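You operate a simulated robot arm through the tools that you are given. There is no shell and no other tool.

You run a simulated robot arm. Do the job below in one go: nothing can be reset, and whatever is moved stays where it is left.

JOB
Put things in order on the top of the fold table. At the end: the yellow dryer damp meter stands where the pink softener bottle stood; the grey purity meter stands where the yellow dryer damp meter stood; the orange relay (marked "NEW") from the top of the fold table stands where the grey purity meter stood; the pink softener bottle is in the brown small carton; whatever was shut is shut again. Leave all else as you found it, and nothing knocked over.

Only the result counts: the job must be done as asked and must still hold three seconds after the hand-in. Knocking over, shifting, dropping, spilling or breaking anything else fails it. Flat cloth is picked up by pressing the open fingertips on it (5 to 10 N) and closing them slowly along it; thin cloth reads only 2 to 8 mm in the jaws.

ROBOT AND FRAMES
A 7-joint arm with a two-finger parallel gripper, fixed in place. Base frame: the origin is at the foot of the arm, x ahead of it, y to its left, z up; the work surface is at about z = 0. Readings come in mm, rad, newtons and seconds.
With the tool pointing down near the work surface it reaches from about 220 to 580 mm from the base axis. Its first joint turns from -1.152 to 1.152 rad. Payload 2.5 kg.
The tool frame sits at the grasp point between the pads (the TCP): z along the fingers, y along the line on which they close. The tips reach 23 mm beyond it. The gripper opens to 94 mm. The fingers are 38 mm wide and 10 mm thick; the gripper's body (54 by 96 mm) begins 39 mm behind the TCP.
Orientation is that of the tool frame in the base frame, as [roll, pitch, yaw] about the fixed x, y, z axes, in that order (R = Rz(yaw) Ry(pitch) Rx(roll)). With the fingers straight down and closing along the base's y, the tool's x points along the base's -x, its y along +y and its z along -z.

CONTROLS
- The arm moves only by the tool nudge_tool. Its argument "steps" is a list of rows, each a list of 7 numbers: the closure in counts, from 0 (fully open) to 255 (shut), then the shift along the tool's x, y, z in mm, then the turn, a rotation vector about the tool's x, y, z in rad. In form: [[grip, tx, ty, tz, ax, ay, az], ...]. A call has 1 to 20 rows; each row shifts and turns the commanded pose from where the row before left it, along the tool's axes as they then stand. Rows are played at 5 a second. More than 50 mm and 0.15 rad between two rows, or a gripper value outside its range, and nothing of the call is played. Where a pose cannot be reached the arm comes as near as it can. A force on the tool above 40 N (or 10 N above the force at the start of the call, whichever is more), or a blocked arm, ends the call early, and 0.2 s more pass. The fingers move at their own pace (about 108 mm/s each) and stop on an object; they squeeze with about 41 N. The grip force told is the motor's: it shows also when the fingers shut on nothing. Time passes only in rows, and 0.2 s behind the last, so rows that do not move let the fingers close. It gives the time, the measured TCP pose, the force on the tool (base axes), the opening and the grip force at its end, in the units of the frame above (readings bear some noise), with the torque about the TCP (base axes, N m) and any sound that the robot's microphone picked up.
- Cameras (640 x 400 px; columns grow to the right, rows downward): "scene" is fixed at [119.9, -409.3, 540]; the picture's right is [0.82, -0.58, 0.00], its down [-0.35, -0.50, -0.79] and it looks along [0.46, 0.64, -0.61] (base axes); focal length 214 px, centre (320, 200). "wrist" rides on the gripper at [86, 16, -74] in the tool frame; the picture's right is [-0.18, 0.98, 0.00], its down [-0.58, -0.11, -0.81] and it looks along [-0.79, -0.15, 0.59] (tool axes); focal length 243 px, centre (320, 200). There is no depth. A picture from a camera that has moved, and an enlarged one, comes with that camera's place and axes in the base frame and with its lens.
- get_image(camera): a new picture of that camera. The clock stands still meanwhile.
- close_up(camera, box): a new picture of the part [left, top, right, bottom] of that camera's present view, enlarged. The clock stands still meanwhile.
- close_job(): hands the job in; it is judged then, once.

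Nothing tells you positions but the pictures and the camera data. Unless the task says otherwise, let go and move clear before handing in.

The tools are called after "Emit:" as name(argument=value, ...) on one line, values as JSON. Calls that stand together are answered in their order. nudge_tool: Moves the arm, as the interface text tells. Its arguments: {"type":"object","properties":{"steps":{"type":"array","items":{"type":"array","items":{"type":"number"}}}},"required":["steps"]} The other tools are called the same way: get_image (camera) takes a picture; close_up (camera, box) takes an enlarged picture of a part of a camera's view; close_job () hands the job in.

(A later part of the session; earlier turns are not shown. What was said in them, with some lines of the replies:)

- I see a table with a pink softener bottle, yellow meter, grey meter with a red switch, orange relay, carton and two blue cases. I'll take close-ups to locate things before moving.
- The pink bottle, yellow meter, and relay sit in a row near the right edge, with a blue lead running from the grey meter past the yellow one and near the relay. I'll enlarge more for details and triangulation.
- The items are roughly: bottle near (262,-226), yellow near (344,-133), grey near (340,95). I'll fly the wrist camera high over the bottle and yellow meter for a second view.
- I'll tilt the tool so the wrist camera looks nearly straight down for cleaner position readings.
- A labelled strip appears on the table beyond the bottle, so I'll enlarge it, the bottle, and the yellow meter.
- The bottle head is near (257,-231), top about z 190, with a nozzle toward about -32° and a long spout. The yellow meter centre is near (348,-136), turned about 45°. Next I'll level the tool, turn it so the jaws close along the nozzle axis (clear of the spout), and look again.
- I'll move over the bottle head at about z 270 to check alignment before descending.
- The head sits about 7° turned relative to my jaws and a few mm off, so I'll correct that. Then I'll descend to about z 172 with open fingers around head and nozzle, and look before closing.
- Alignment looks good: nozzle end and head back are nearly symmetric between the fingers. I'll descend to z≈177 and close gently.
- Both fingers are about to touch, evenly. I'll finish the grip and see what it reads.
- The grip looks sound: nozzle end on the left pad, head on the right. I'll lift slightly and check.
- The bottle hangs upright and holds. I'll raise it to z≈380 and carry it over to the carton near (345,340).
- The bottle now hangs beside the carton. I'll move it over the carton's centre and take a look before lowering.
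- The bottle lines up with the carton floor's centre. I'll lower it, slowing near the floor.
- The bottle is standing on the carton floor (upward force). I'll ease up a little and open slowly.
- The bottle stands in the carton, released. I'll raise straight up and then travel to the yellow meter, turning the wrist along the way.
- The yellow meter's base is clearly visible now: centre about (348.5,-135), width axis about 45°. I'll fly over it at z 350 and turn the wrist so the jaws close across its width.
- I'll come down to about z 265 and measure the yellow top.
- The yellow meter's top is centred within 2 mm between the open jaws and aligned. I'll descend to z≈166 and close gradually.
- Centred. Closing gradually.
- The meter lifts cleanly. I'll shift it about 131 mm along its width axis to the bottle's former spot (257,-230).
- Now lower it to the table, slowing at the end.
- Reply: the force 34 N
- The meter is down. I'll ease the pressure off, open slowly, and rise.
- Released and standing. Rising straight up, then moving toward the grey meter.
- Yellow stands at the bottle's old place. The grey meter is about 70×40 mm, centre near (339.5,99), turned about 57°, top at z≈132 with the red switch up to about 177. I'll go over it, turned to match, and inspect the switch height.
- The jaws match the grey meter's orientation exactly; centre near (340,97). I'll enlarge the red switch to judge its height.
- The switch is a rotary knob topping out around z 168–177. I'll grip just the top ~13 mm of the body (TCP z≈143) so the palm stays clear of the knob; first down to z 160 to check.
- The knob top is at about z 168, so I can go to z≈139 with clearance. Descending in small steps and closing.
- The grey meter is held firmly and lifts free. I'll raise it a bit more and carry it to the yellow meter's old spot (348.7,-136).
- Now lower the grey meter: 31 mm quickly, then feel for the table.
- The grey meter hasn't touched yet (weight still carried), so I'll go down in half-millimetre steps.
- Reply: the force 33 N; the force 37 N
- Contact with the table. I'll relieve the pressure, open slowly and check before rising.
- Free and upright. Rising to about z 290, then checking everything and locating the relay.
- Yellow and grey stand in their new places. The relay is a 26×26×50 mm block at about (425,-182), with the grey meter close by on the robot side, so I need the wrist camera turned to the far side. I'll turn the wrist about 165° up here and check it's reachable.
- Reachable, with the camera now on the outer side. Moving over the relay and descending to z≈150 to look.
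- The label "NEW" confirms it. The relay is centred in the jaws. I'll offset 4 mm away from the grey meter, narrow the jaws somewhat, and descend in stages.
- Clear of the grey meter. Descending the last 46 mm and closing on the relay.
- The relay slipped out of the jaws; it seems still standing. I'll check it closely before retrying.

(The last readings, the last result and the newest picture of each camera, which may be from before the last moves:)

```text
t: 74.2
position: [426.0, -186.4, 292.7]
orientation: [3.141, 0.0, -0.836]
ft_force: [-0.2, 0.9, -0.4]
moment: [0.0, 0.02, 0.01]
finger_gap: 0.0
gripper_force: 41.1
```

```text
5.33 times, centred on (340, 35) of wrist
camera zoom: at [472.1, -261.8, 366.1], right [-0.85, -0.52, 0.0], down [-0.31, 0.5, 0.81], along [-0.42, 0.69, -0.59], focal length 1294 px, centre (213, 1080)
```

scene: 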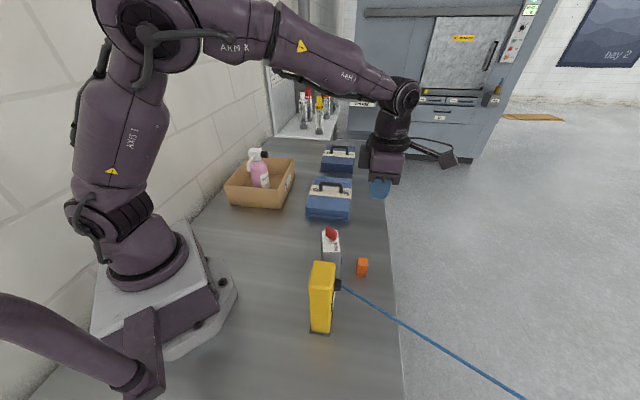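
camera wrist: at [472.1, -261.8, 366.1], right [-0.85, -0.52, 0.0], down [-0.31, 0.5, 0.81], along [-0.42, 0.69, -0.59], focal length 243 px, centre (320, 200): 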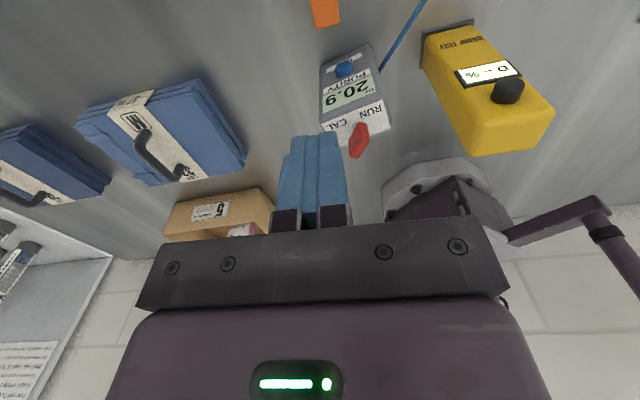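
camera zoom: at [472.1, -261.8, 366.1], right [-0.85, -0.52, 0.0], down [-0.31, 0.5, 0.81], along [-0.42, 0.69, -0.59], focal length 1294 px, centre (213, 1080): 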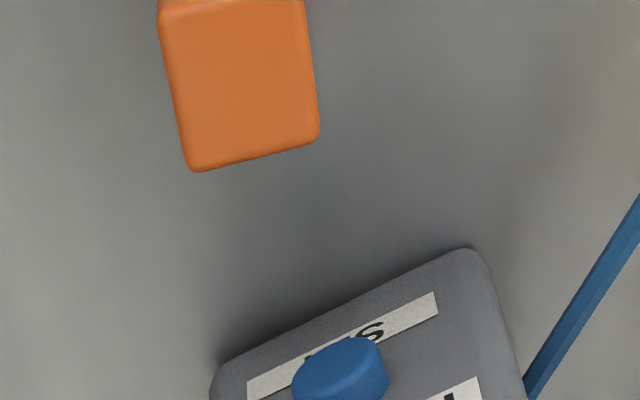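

It shifted only a few millimetres and stands upright. I'll go back down with jaws part-open, re-centre, grip lower, and lift slowly while checking the gap.

Emit:
nudge_tool(steps=[[60, 0, 0, 30, 0, 0, 0], [60, 0, 0, 40, 0, 0, 0], [60, 0, 0, 45, 0, 0, 0], [60, 0, 0, 45, 0, 0, 0], [60, 0, 0, 40, 0, 0, 0], [60, 0, 0, 10, 0, 0, 0], [60, 0, 0, 0, 0, 0, 0]])

Emit:
get_image(camera="wrist")

Emit:
close_up(camera="wrist", box=[250, 50, 410, 180])

```text
t: 75.8
position: [426.4, -186.4, 80.1]
orientation: [-3.141, -0.002, -0.839]
ft_force: [-0.1, 0.0, -0.6]
moment: [0.0, 0.01, 0.03]
finger_gap: 71.8
gripper_force: 0.1
```

```text
taken
camera wrist: at [471.0, -262.5, 153.9], right [-0.85, -0.52, 0.0], down [-0.31, 0.51, 0.81], along [-0.42, 0.69, -0.59], focal length 243 px, centre (320, 200)
```

wrist: 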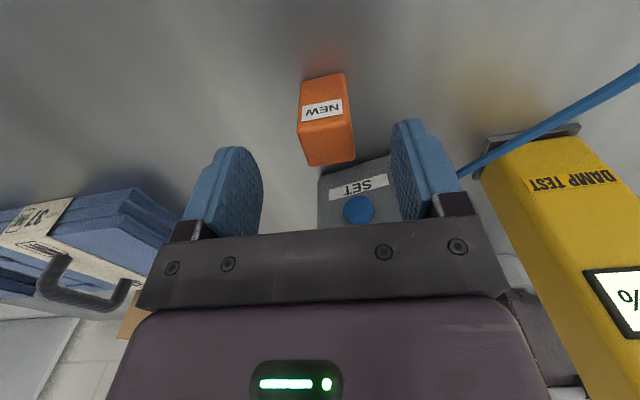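

```text
3.08 times, centred on (330, 115) of wrist
camera zoom: at [471.0, -262.5, 153.9], right [-0.85, -0.52, 0.0], down [-0.31, 0.51, 0.81], along [-0.42, 0.69, -0.59], focal length 746 px, centre (289, 462)
```

zoom: 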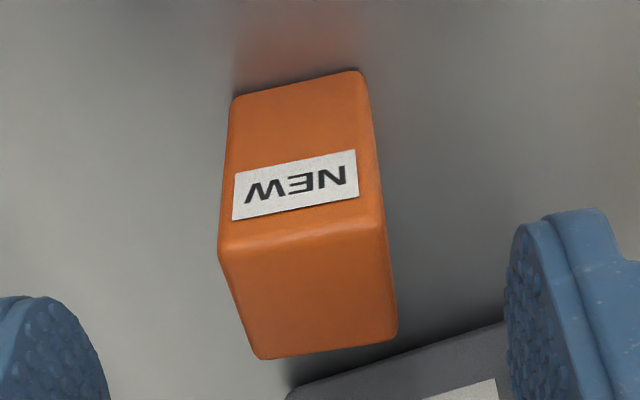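

Aligned, but 3 mm off-centre. I'll correct, grip lower (z≈28), and lift very slowly.

Emit:
nudge_tool(steps=[[60, -2, 3.3, 15, 0, 0, 0], [60, 0, 0, 18, 0, 0, 0], [60, 0, 0, 14, 0, 0, 0], [60, 0, 0, 5, 0, 0, 0], [60, 0, 0, 0, 0, 0, 0]])

Emit:
nudge_tool(steps=[[110, 0, 0, 0, 0, 0, 0], [150, 0, 0, 0, 0, 0, 0], [165, 0, 0, 0, 0, 0, 0], [175, 0, 0, 0, 0, 0, 0], [185, 0, 0, 0, 0, 0, 0], [220, 0, 0, 0, 0, 0, 0], [255, 0, 0, 0, 0, 0, 0], [255, 0, 0, 0, 0, 0, 0], [255, 0, 0, 0, 0, 0, 0]])

Emit:
nudge_tool(steps=[[255, 0, 0, -1, 0, 0, 0], [255, 0, 0, -1, 0, 0, 0], [255, 0, 0, -1, 0, 0, 0], [255, 0, 0, 0, 0, 0, 0]])

Emit:
get_image(camera="wrist")

```text
t: 77.0
position: [422.2, -186.3, 29.3]
orientation: [-3.141, 0.0, -0.838]
ft_force: [0.8, -0.2, 0.9]
moment: [-0.01, 0.0, 0.0]
finger_gap: 71.7
gripper_force: 0.1
```

```text
t: 79.0
position: [422.3, -184.7, 28.9]
orientation: [-3.141, 0.001, -0.836]
ft_force: [-0.4, -0.7, 0.8]
moment: [0.03, 0.0, -0.02]
finger_gap: 28.2
gripper_force: 40.9
```

```text
t: 80.0
position: [421.0, -185.8, 32.9]
orientation: [-3.141, 0.0, -0.837]
ft_force: [-0.5, 0.4, -0.3]
moment: [0.03, 0.03, -0.01]
finger_gap: 27.8
gripper_force: 41.3
```

```text
taken
camera wrist: at [467.0, -262.2, 106.5], right [-0.85, -0.52, 0.0], down [-0.31, 0.51, 0.81], along [-0.42, 0.69, -0.59], focal length 243 px, centre (320, 200)
```

wrist: 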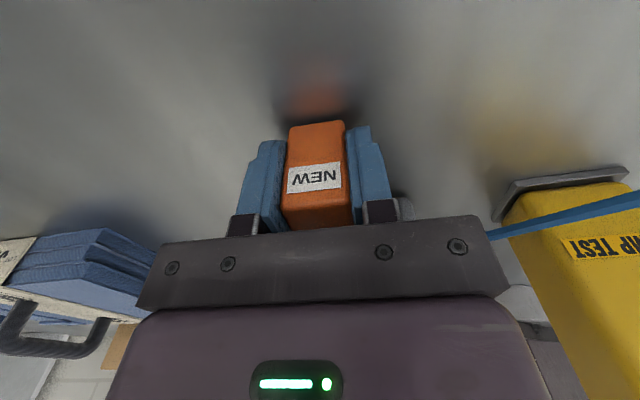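

Emit:
nudge_tool(steps=[[255, 0, 0, -2, 0, 0, 0], [255, 0, 0, -2, 0, 0, 0], [255, 0, 0, -2, 0, 0, 0], [255, 0, 0, -2, 0, 0, 0], [255, 0, 0, 0, 0, 0, 0]])

Emit:
get_image(camera="wrist")

Emit:
close_up(camera="scene", box=[330, 230, 400, 300])

```text
t: 81.2
position: [422.1, -185.9, 40.8]
orientation: [-3.142, 0.0, -0.837]
ft_force: [0.8, 0.6, -0.6]
moment: [-0.01, 0.0, -0.04]
finger_gap: 28.3
gripper_force: 40.9
```

```text
taken
camera wrist: at [467.5, -263.0, 115.2], right [-0.85, -0.52, 0.0], down [-0.31, 0.51, 0.81], along [-0.42, 0.69, -0.59], focal length 243 px, centre (320, 200)
```

wrist: 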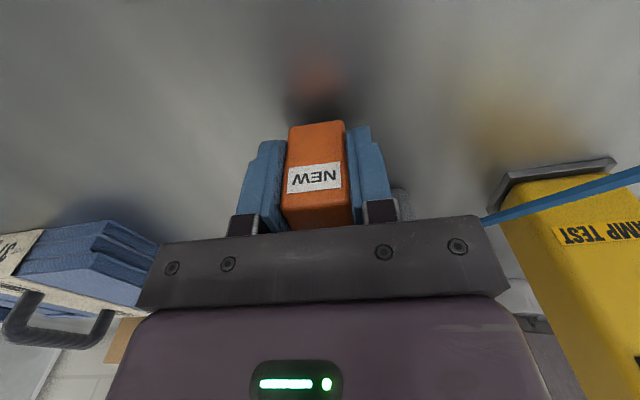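

```text
5.71 times, centred on (365, 265) of scene
camera zoom: at [119.9, -409.3, 540.0], right [0.82, -0.58, 0.0], down [-0.35, -0.5, -0.79], along [0.46, 0.64, -0.61], focal length 1226 px, centre (63, -171)
```

zoom: 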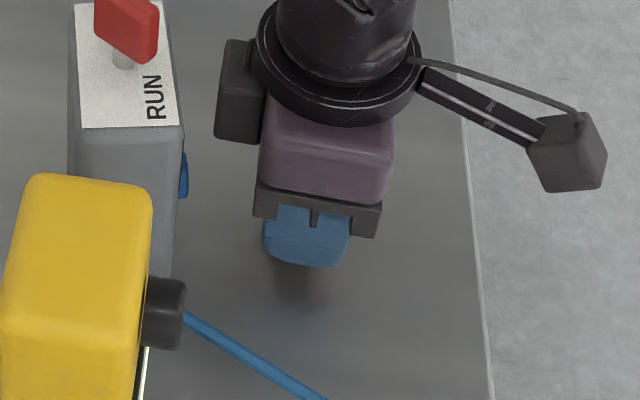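

This time it came up with the jaws. I'll move gently: raise to z≈100, skirt around the outside of the grey meter, and check the grip as I go.

Emit:
nudge_tool(steps=[[255, 0, 0, -2, 0, 0, 0], [255, 0, 0, -4, 0, 0, 0], [255, 0, 0, -5, 0, 0, 0], [255, 0, 0, -6, 0, 0, 0], [255, 0, 0, -6, 0, 0, 0], [255, 0, 0, -6, 0, 0, 0], [255, 0, 0, -6, 0, 0, 0], [255, 0, 0, -6, 0, 0, 0], [255, 0, 0, -6, 0, 0, 0], [255, 0, 0, -6, 0, 0, 0], [255, 0, 0, -4, 0, 0, 0], [255, 0, 0, -2, 0, 0, 0], [255, 0, 0, 0, 0, 0, 0]])

Emit:
get_image(camera="wrist")

Emit:
get_image(camera="scene")

```text
t: 84.0
position: [422.0, -186.0, 99.5]
orientation: [3.141, 0.001, -0.838]
ft_force: [0.3, -0.6, 0.4]
moment: [0.0, -0.05, 0.0]
finger_gap: 28.5
gripper_force: 41.1
```

```text
taken
camera wrist: at [467.4, -262.9, 173.4], right [-0.85, -0.52, 0.0], down [-0.31, 0.5, 0.81], along [-0.42, 0.69, -0.59], focal length 243 px, centre (320, 200)
```

wrist: 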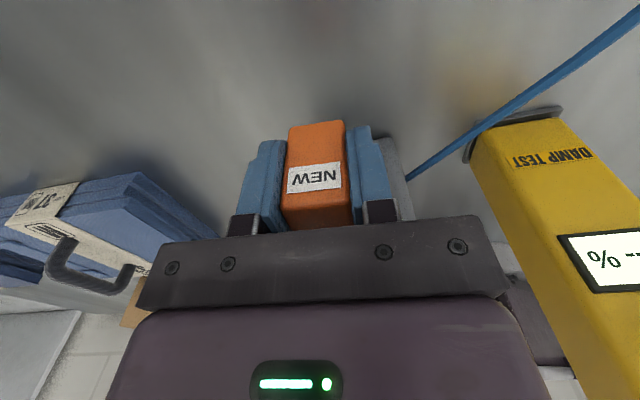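

```text
taken
```

scene: 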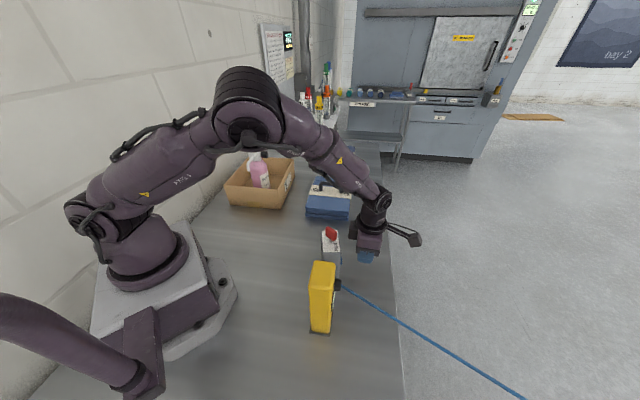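

Holding steady. Now along the outside of the grey meter.

Emit:
nudge_tool(steps=[[255, -1, -4, 0, 0, 0, 0], [255, -2, -8, 0, 0, 0, 0], [255, -3, -11, 0, 0, 0, 0], [255, -3.3, -12.5, 0, 0, 0, 0], [255, -3.3, -12.5, 0, 0, 0, 0], [255, -3.3, -12.5, 0, 0, 0, 0], [255, -3.3, -12.5, 0, 0, 0, 0], [255, -3, -12, 0, 0, 0, 0], [255, -2.8, -10, 0, 0, 0, 0], [255, -2, -7, 0, 0, 0, 0], [255, -1, -4.3, 0, 0, 0, 0], [255, 0, 0, 0, 0, 0, 0]])

Emit:
get_image(camera="wrist")

Emit:
get_image(camera="scene")

```text
t: 86.6
position: [481.9, -94.4, 99.3]
orientation: [3.14, 0.001, -0.837]
ft_force: [0.1, 0.3, 0.1]
moment: [0.01, 0.0, 0.0]
finger_gap: 28.5
gripper_force: 40.9
```

```text
taken
camera wrist: at [527.7, -170.5, 173.5], right [-0.85, -0.52, 0.0], down [-0.31, 0.51, 0.81], along [-0.42, 0.69, -0.59], focal length 243 px, centre (320, 200)
```

wrist: 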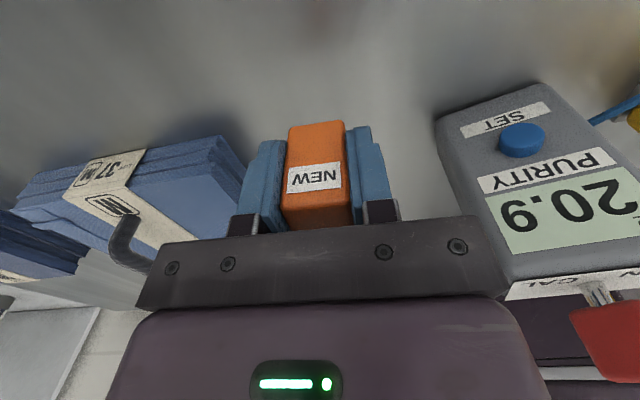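

```text
taken
```

scene: 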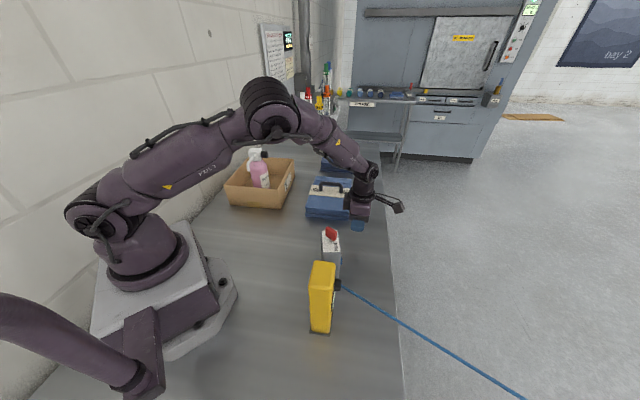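

The corridor between the case and the grey meter is clear. Moving on to the grey meter's old place (340,98).

Emit:
nudge_tool(steps=[[255, -4, -0.4, 0, 0, 0, 0], [255, -8, -0.8, 0, 0, 0, 0], [255, -12, -1.2, 0, 0, 0, 0], [255, -14, -1.4, 0, 0, 0, 0], [255, -14, -1.4, 0, 0, 0, 0], [255, -14, -1.4, 0, 0, 0, 0], [255, -14, -1.4, 0, 0, 0, 0], [255, -14, -1.4, 0, 0, 0, 0], [255, -14, -1.4, 0, 0, 0, 0], [255, -14, -1.4, 0, 0, 0, 0], [255, -14, -1.4, 0, 0, 0, 0], [255, -14, -1.4, 0, 0, 0, 0], [255, -14, -1.4, 0, 0, 0, 0], [255, -14, -1.4, 0, 0, 0, 0], [255, -14, -1.4, 0, 0, 0, 0], [255, -14, -1.4, 0, 0, 0, 0], [255, -12.7, -1.2, 0, 0, 0, 0], [255, -10, -1, 0, 0, 0, 0], [255, -6, -0.6, 0, 0, 0, 0], [255, 0, 0, 0, 0, 0, 0]])

Emit:
get_image(camera="wrist")

Emit:
get_image(camera="scene")

```text
t: 90.8
position: [342.4, 96.0, 99.4]
orientation: [-3.141, 0.001, -0.839]
ft_force: [0.2, 0.2, 0.7]
moment: [0.01, -0.03, 0.0]
finger_gap: 27.9
gripper_force: 40.7
```

```text
taken
camera wrist: at [388.0, 19.3, 173.4], right [-0.85, -0.52, 0.0], down [-0.31, 0.51, 0.81], along [-0.42, 0.69, -0.59], focal length 243 px, centre (320, 200)
```

wrist: 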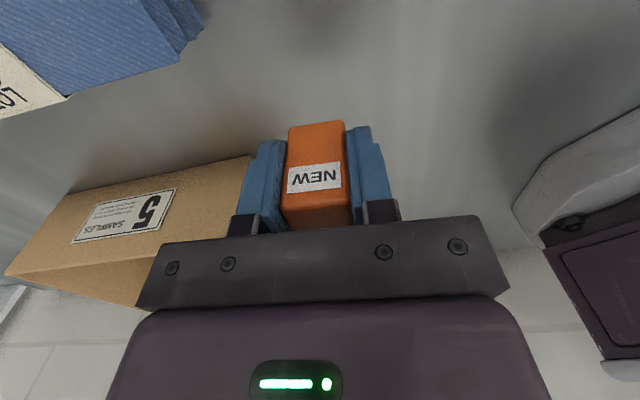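

```text
taken
```

scene: 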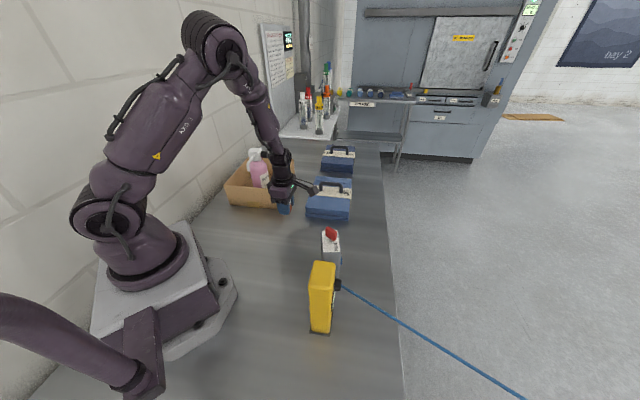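

At the target. Lowering the relay gently.

Emit:
nudge_tool(steps=[[255, 0, 0, 4, 0, 0, 0], [255, 0, 0, 8, 0, 0, 0], [255, 0, 0, 10, 0, 0, 0], [255, 0, 0, 10, 0, 0, 0], [255, 0, 0, 10, 0, 0, 0], [255, 0, 0, 10, 0, 0, 0], [255, 0, 0, 8, 0, 0, 0], [255, 0, 0, 5, 0, 0, 0], [255, 0, 0, 2, 0, 0, 0], [255, 0, 0, 0, 0, 0, 0]])

Emit:
nudge_tool(steps=[[255, 0, 0, 1, 0, 0, 0], [255, 0, 0, 0.7, 0, 0, 0], [255, 0, 0, 0, 0, 0, 0]])

Emit:
get_image(camera="wrist")

```text
t: 93.0
position: [341.4, 95.5, 32.1]
orientation: [3.141, 0.0, -0.838]
ft_force: [0.3, -0.2, -0.3]
moment: [0.01, 0.0, 0.04]
finger_gap: 28.3
gripper_force: 41.5
```

```text
t: 93.8
position: [342.5, 95.3, 30.0]
orientation: [3.141, 0.0, -0.838]
ft_force: [-0.6, -0.2, -0.9]
moment: [0.03, -0.03, -0.02]
finger_gap: 28.1
gripper_force: 41.1
```

```text
taken
camera wrist: at [388.5, 19.7, 104.7], right [-0.85, -0.52, 0.0], down [-0.31, 0.51, 0.81], along [-0.42, 0.69, -0.59], focal length 243 px, centre (320, 200)
```

wrist: 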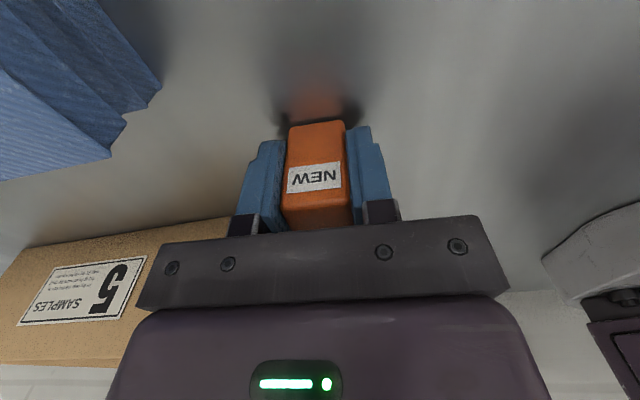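

Emit:
nudge_tool(steps=[[255, 0, 0, 0.6, 0, 0, 0], [255, 0, 0, 0.5, 0, 0, 0], [255, 0, 0, 0, 0, 0, 0]])

```text
t: 94.6
position: [342.2, 96.1, 29.4]
orientation: [-3.138, -0.001, -0.837]
ft_force: [-1.5, 0.6, 12.3]
moment: [0.04, 0.1, 0.01]
finger_gap: 28.2
gripper_force: 40.8
```

The relay has touched the table (12 N). I'll ease off, open slowly, and confirm it stands before rising.

Emit:
nudge_tool(steps=[[255, 0, 0, -0.5, 0, 0, 0], [215, 0, 0, 0, 0, 0, 0], [185, 0, 0, 0, 0, 0, 0], [165, 0, 0, 0, 0, 0, 0], [140, 0, 0, 0, 0, 0, 0], [100, 0, 0, 0, 0, 0, 0], [60, 0, 0, 0, 0, 0, 0], [60, 0, 0, 0, 0, 0, 0]])

Emit:
get_image(camera="wrist")

```text
t: 96.4
position: [341.7, 95.3, 30.0]
orientation: [3.141, 0.0, -0.838]
ft_force: [-0.7, -0.3, 0.2]
moment: [0.03, 0.03, -0.03]
finger_gap: 72.0
gripper_force: 0.1
```

```text
taken
camera wrist: at [387.8, 19.0, 104.3], right [-0.85, -0.52, 0.0], down [-0.31, 0.51, 0.81], along [-0.42, 0.69, -0.59], focal length 243 px, centre (320, 200)
```

wrist: 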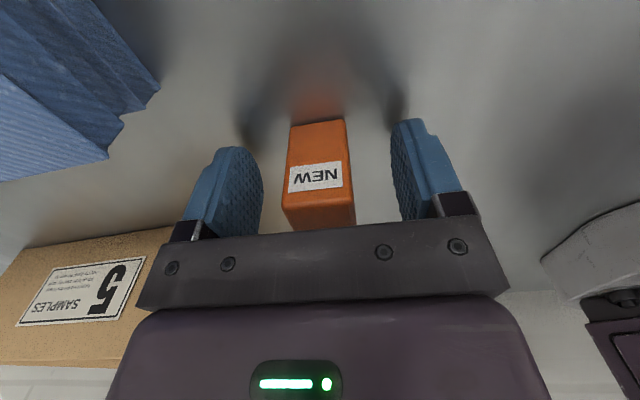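

The relay stands free between the fingers. Rising straight up and reviewing the whole table.

Emit:
nudge_tool(steps=[[60, 0, 0, -5, 0, 0, 0], [60, 0, 0, -15, 0, 0, 0], [60, 0, 0, -30, 0, 0, 0], [60, 0, 0, -45, 0, 0, 0], [60, 0, 0, -45, 0, 0, 0], [60, 0, 0, -45, 0, 0, 0], [60, 0, 0, -45, 0, 0, 0], [60, 0, 0, -45, 0, 0, 0], [60, 0, 0, -45, 0, 0, 0], [60, 0, 0, 0, 0, 0, 0]])

Emit:
get_image(camera="scene")

Emit:
close_up(camera="scene", box=[220, 140, 400, 345])

Emit:
get_image(camera="wrist")

```text
t: 98.6
position: [339.5, 97.7, 351.4]
orientation: [-3.141, 0.0, -0.838]
ft_force: [-0.2, 0.3, 0.4]
moment: [-0.01, 0.01, 0.03]
finger_gap: 71.9
gripper_force: 0.0
```

```text
taken
```

scene: 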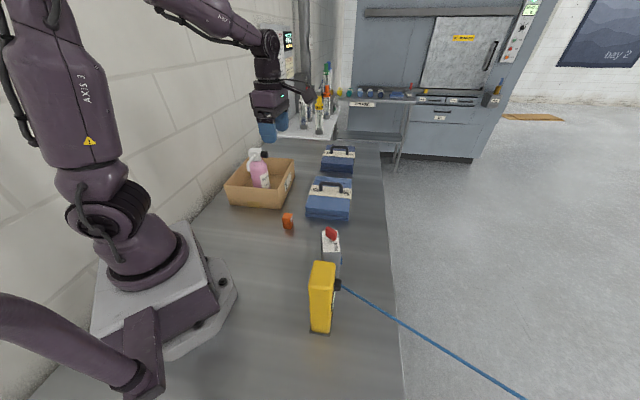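

```text
1.95 times, centred on (310, 242) of scene
camera zoom: at [119.9, -409.3, 540.0], right [0.82, -0.58, 0.0], down [-0.35, -0.5, -0.79], along [0.46, 0.64, -0.61], focal length 418 px, centre (340, 117)
```

zoom: 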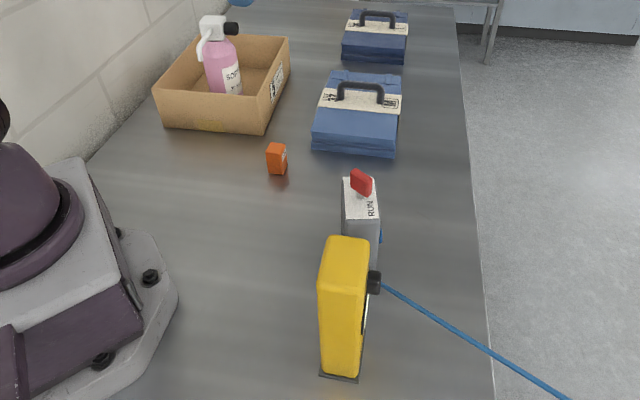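

```text
taken
camera wrist: at [385.5, 21.0, 424.5], right [-0.85, -0.52, 0.0], down [-0.31, 0.5, 0.81], along [-0.42, 0.69, -0.59], focal length 243 px, centre (320, 200)
```

wrist: 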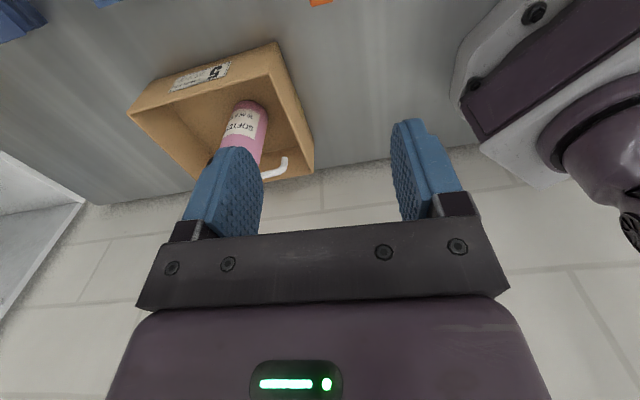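

Everything is in place. The bottle is upright in the carton, yellow is at the bottle's old spot, grey is at yellow's, and the NEW relay is at grey's (about (340,100)). The arm is clear and nothing needed opening, so I'm handing the job in.

Emit:
close_job()

```text
The job is handed in.
```

The job is done and handed in; no result has come back from the judging. At the last look everything was upright, and the arm was clear with its jaws empty.

| Item | Where it stands now |
|---|---|
| Pink softener bottle | Upright in the brown small carton, near its centre |
| Yellow dryer damp meter | Where the bottle stood, about (257, -226) |
| Grey purity meter | Where the yellow meter stood, about (349, -137) |
| Orange relay marked "NEW" | Where the grey meter stood, about (340, 100) |

- **Relay slip:** The relay slipped out of the jaws on the first lift. It stayed upright and shifted only a few millimetres. The second, slower lift held, and I set it down at its target.
- **Grey meter lead:** The blue lead moved with the grey meter. Its display still read 20.9 after the move, and I kept clear of the red switch.
- **Positions:** Coordinates come from camera readings and arm positions, and the readings agreed with each other to within about 5 mm.
- **Shut items:** I opened nothing, so there was nothing to shut again.
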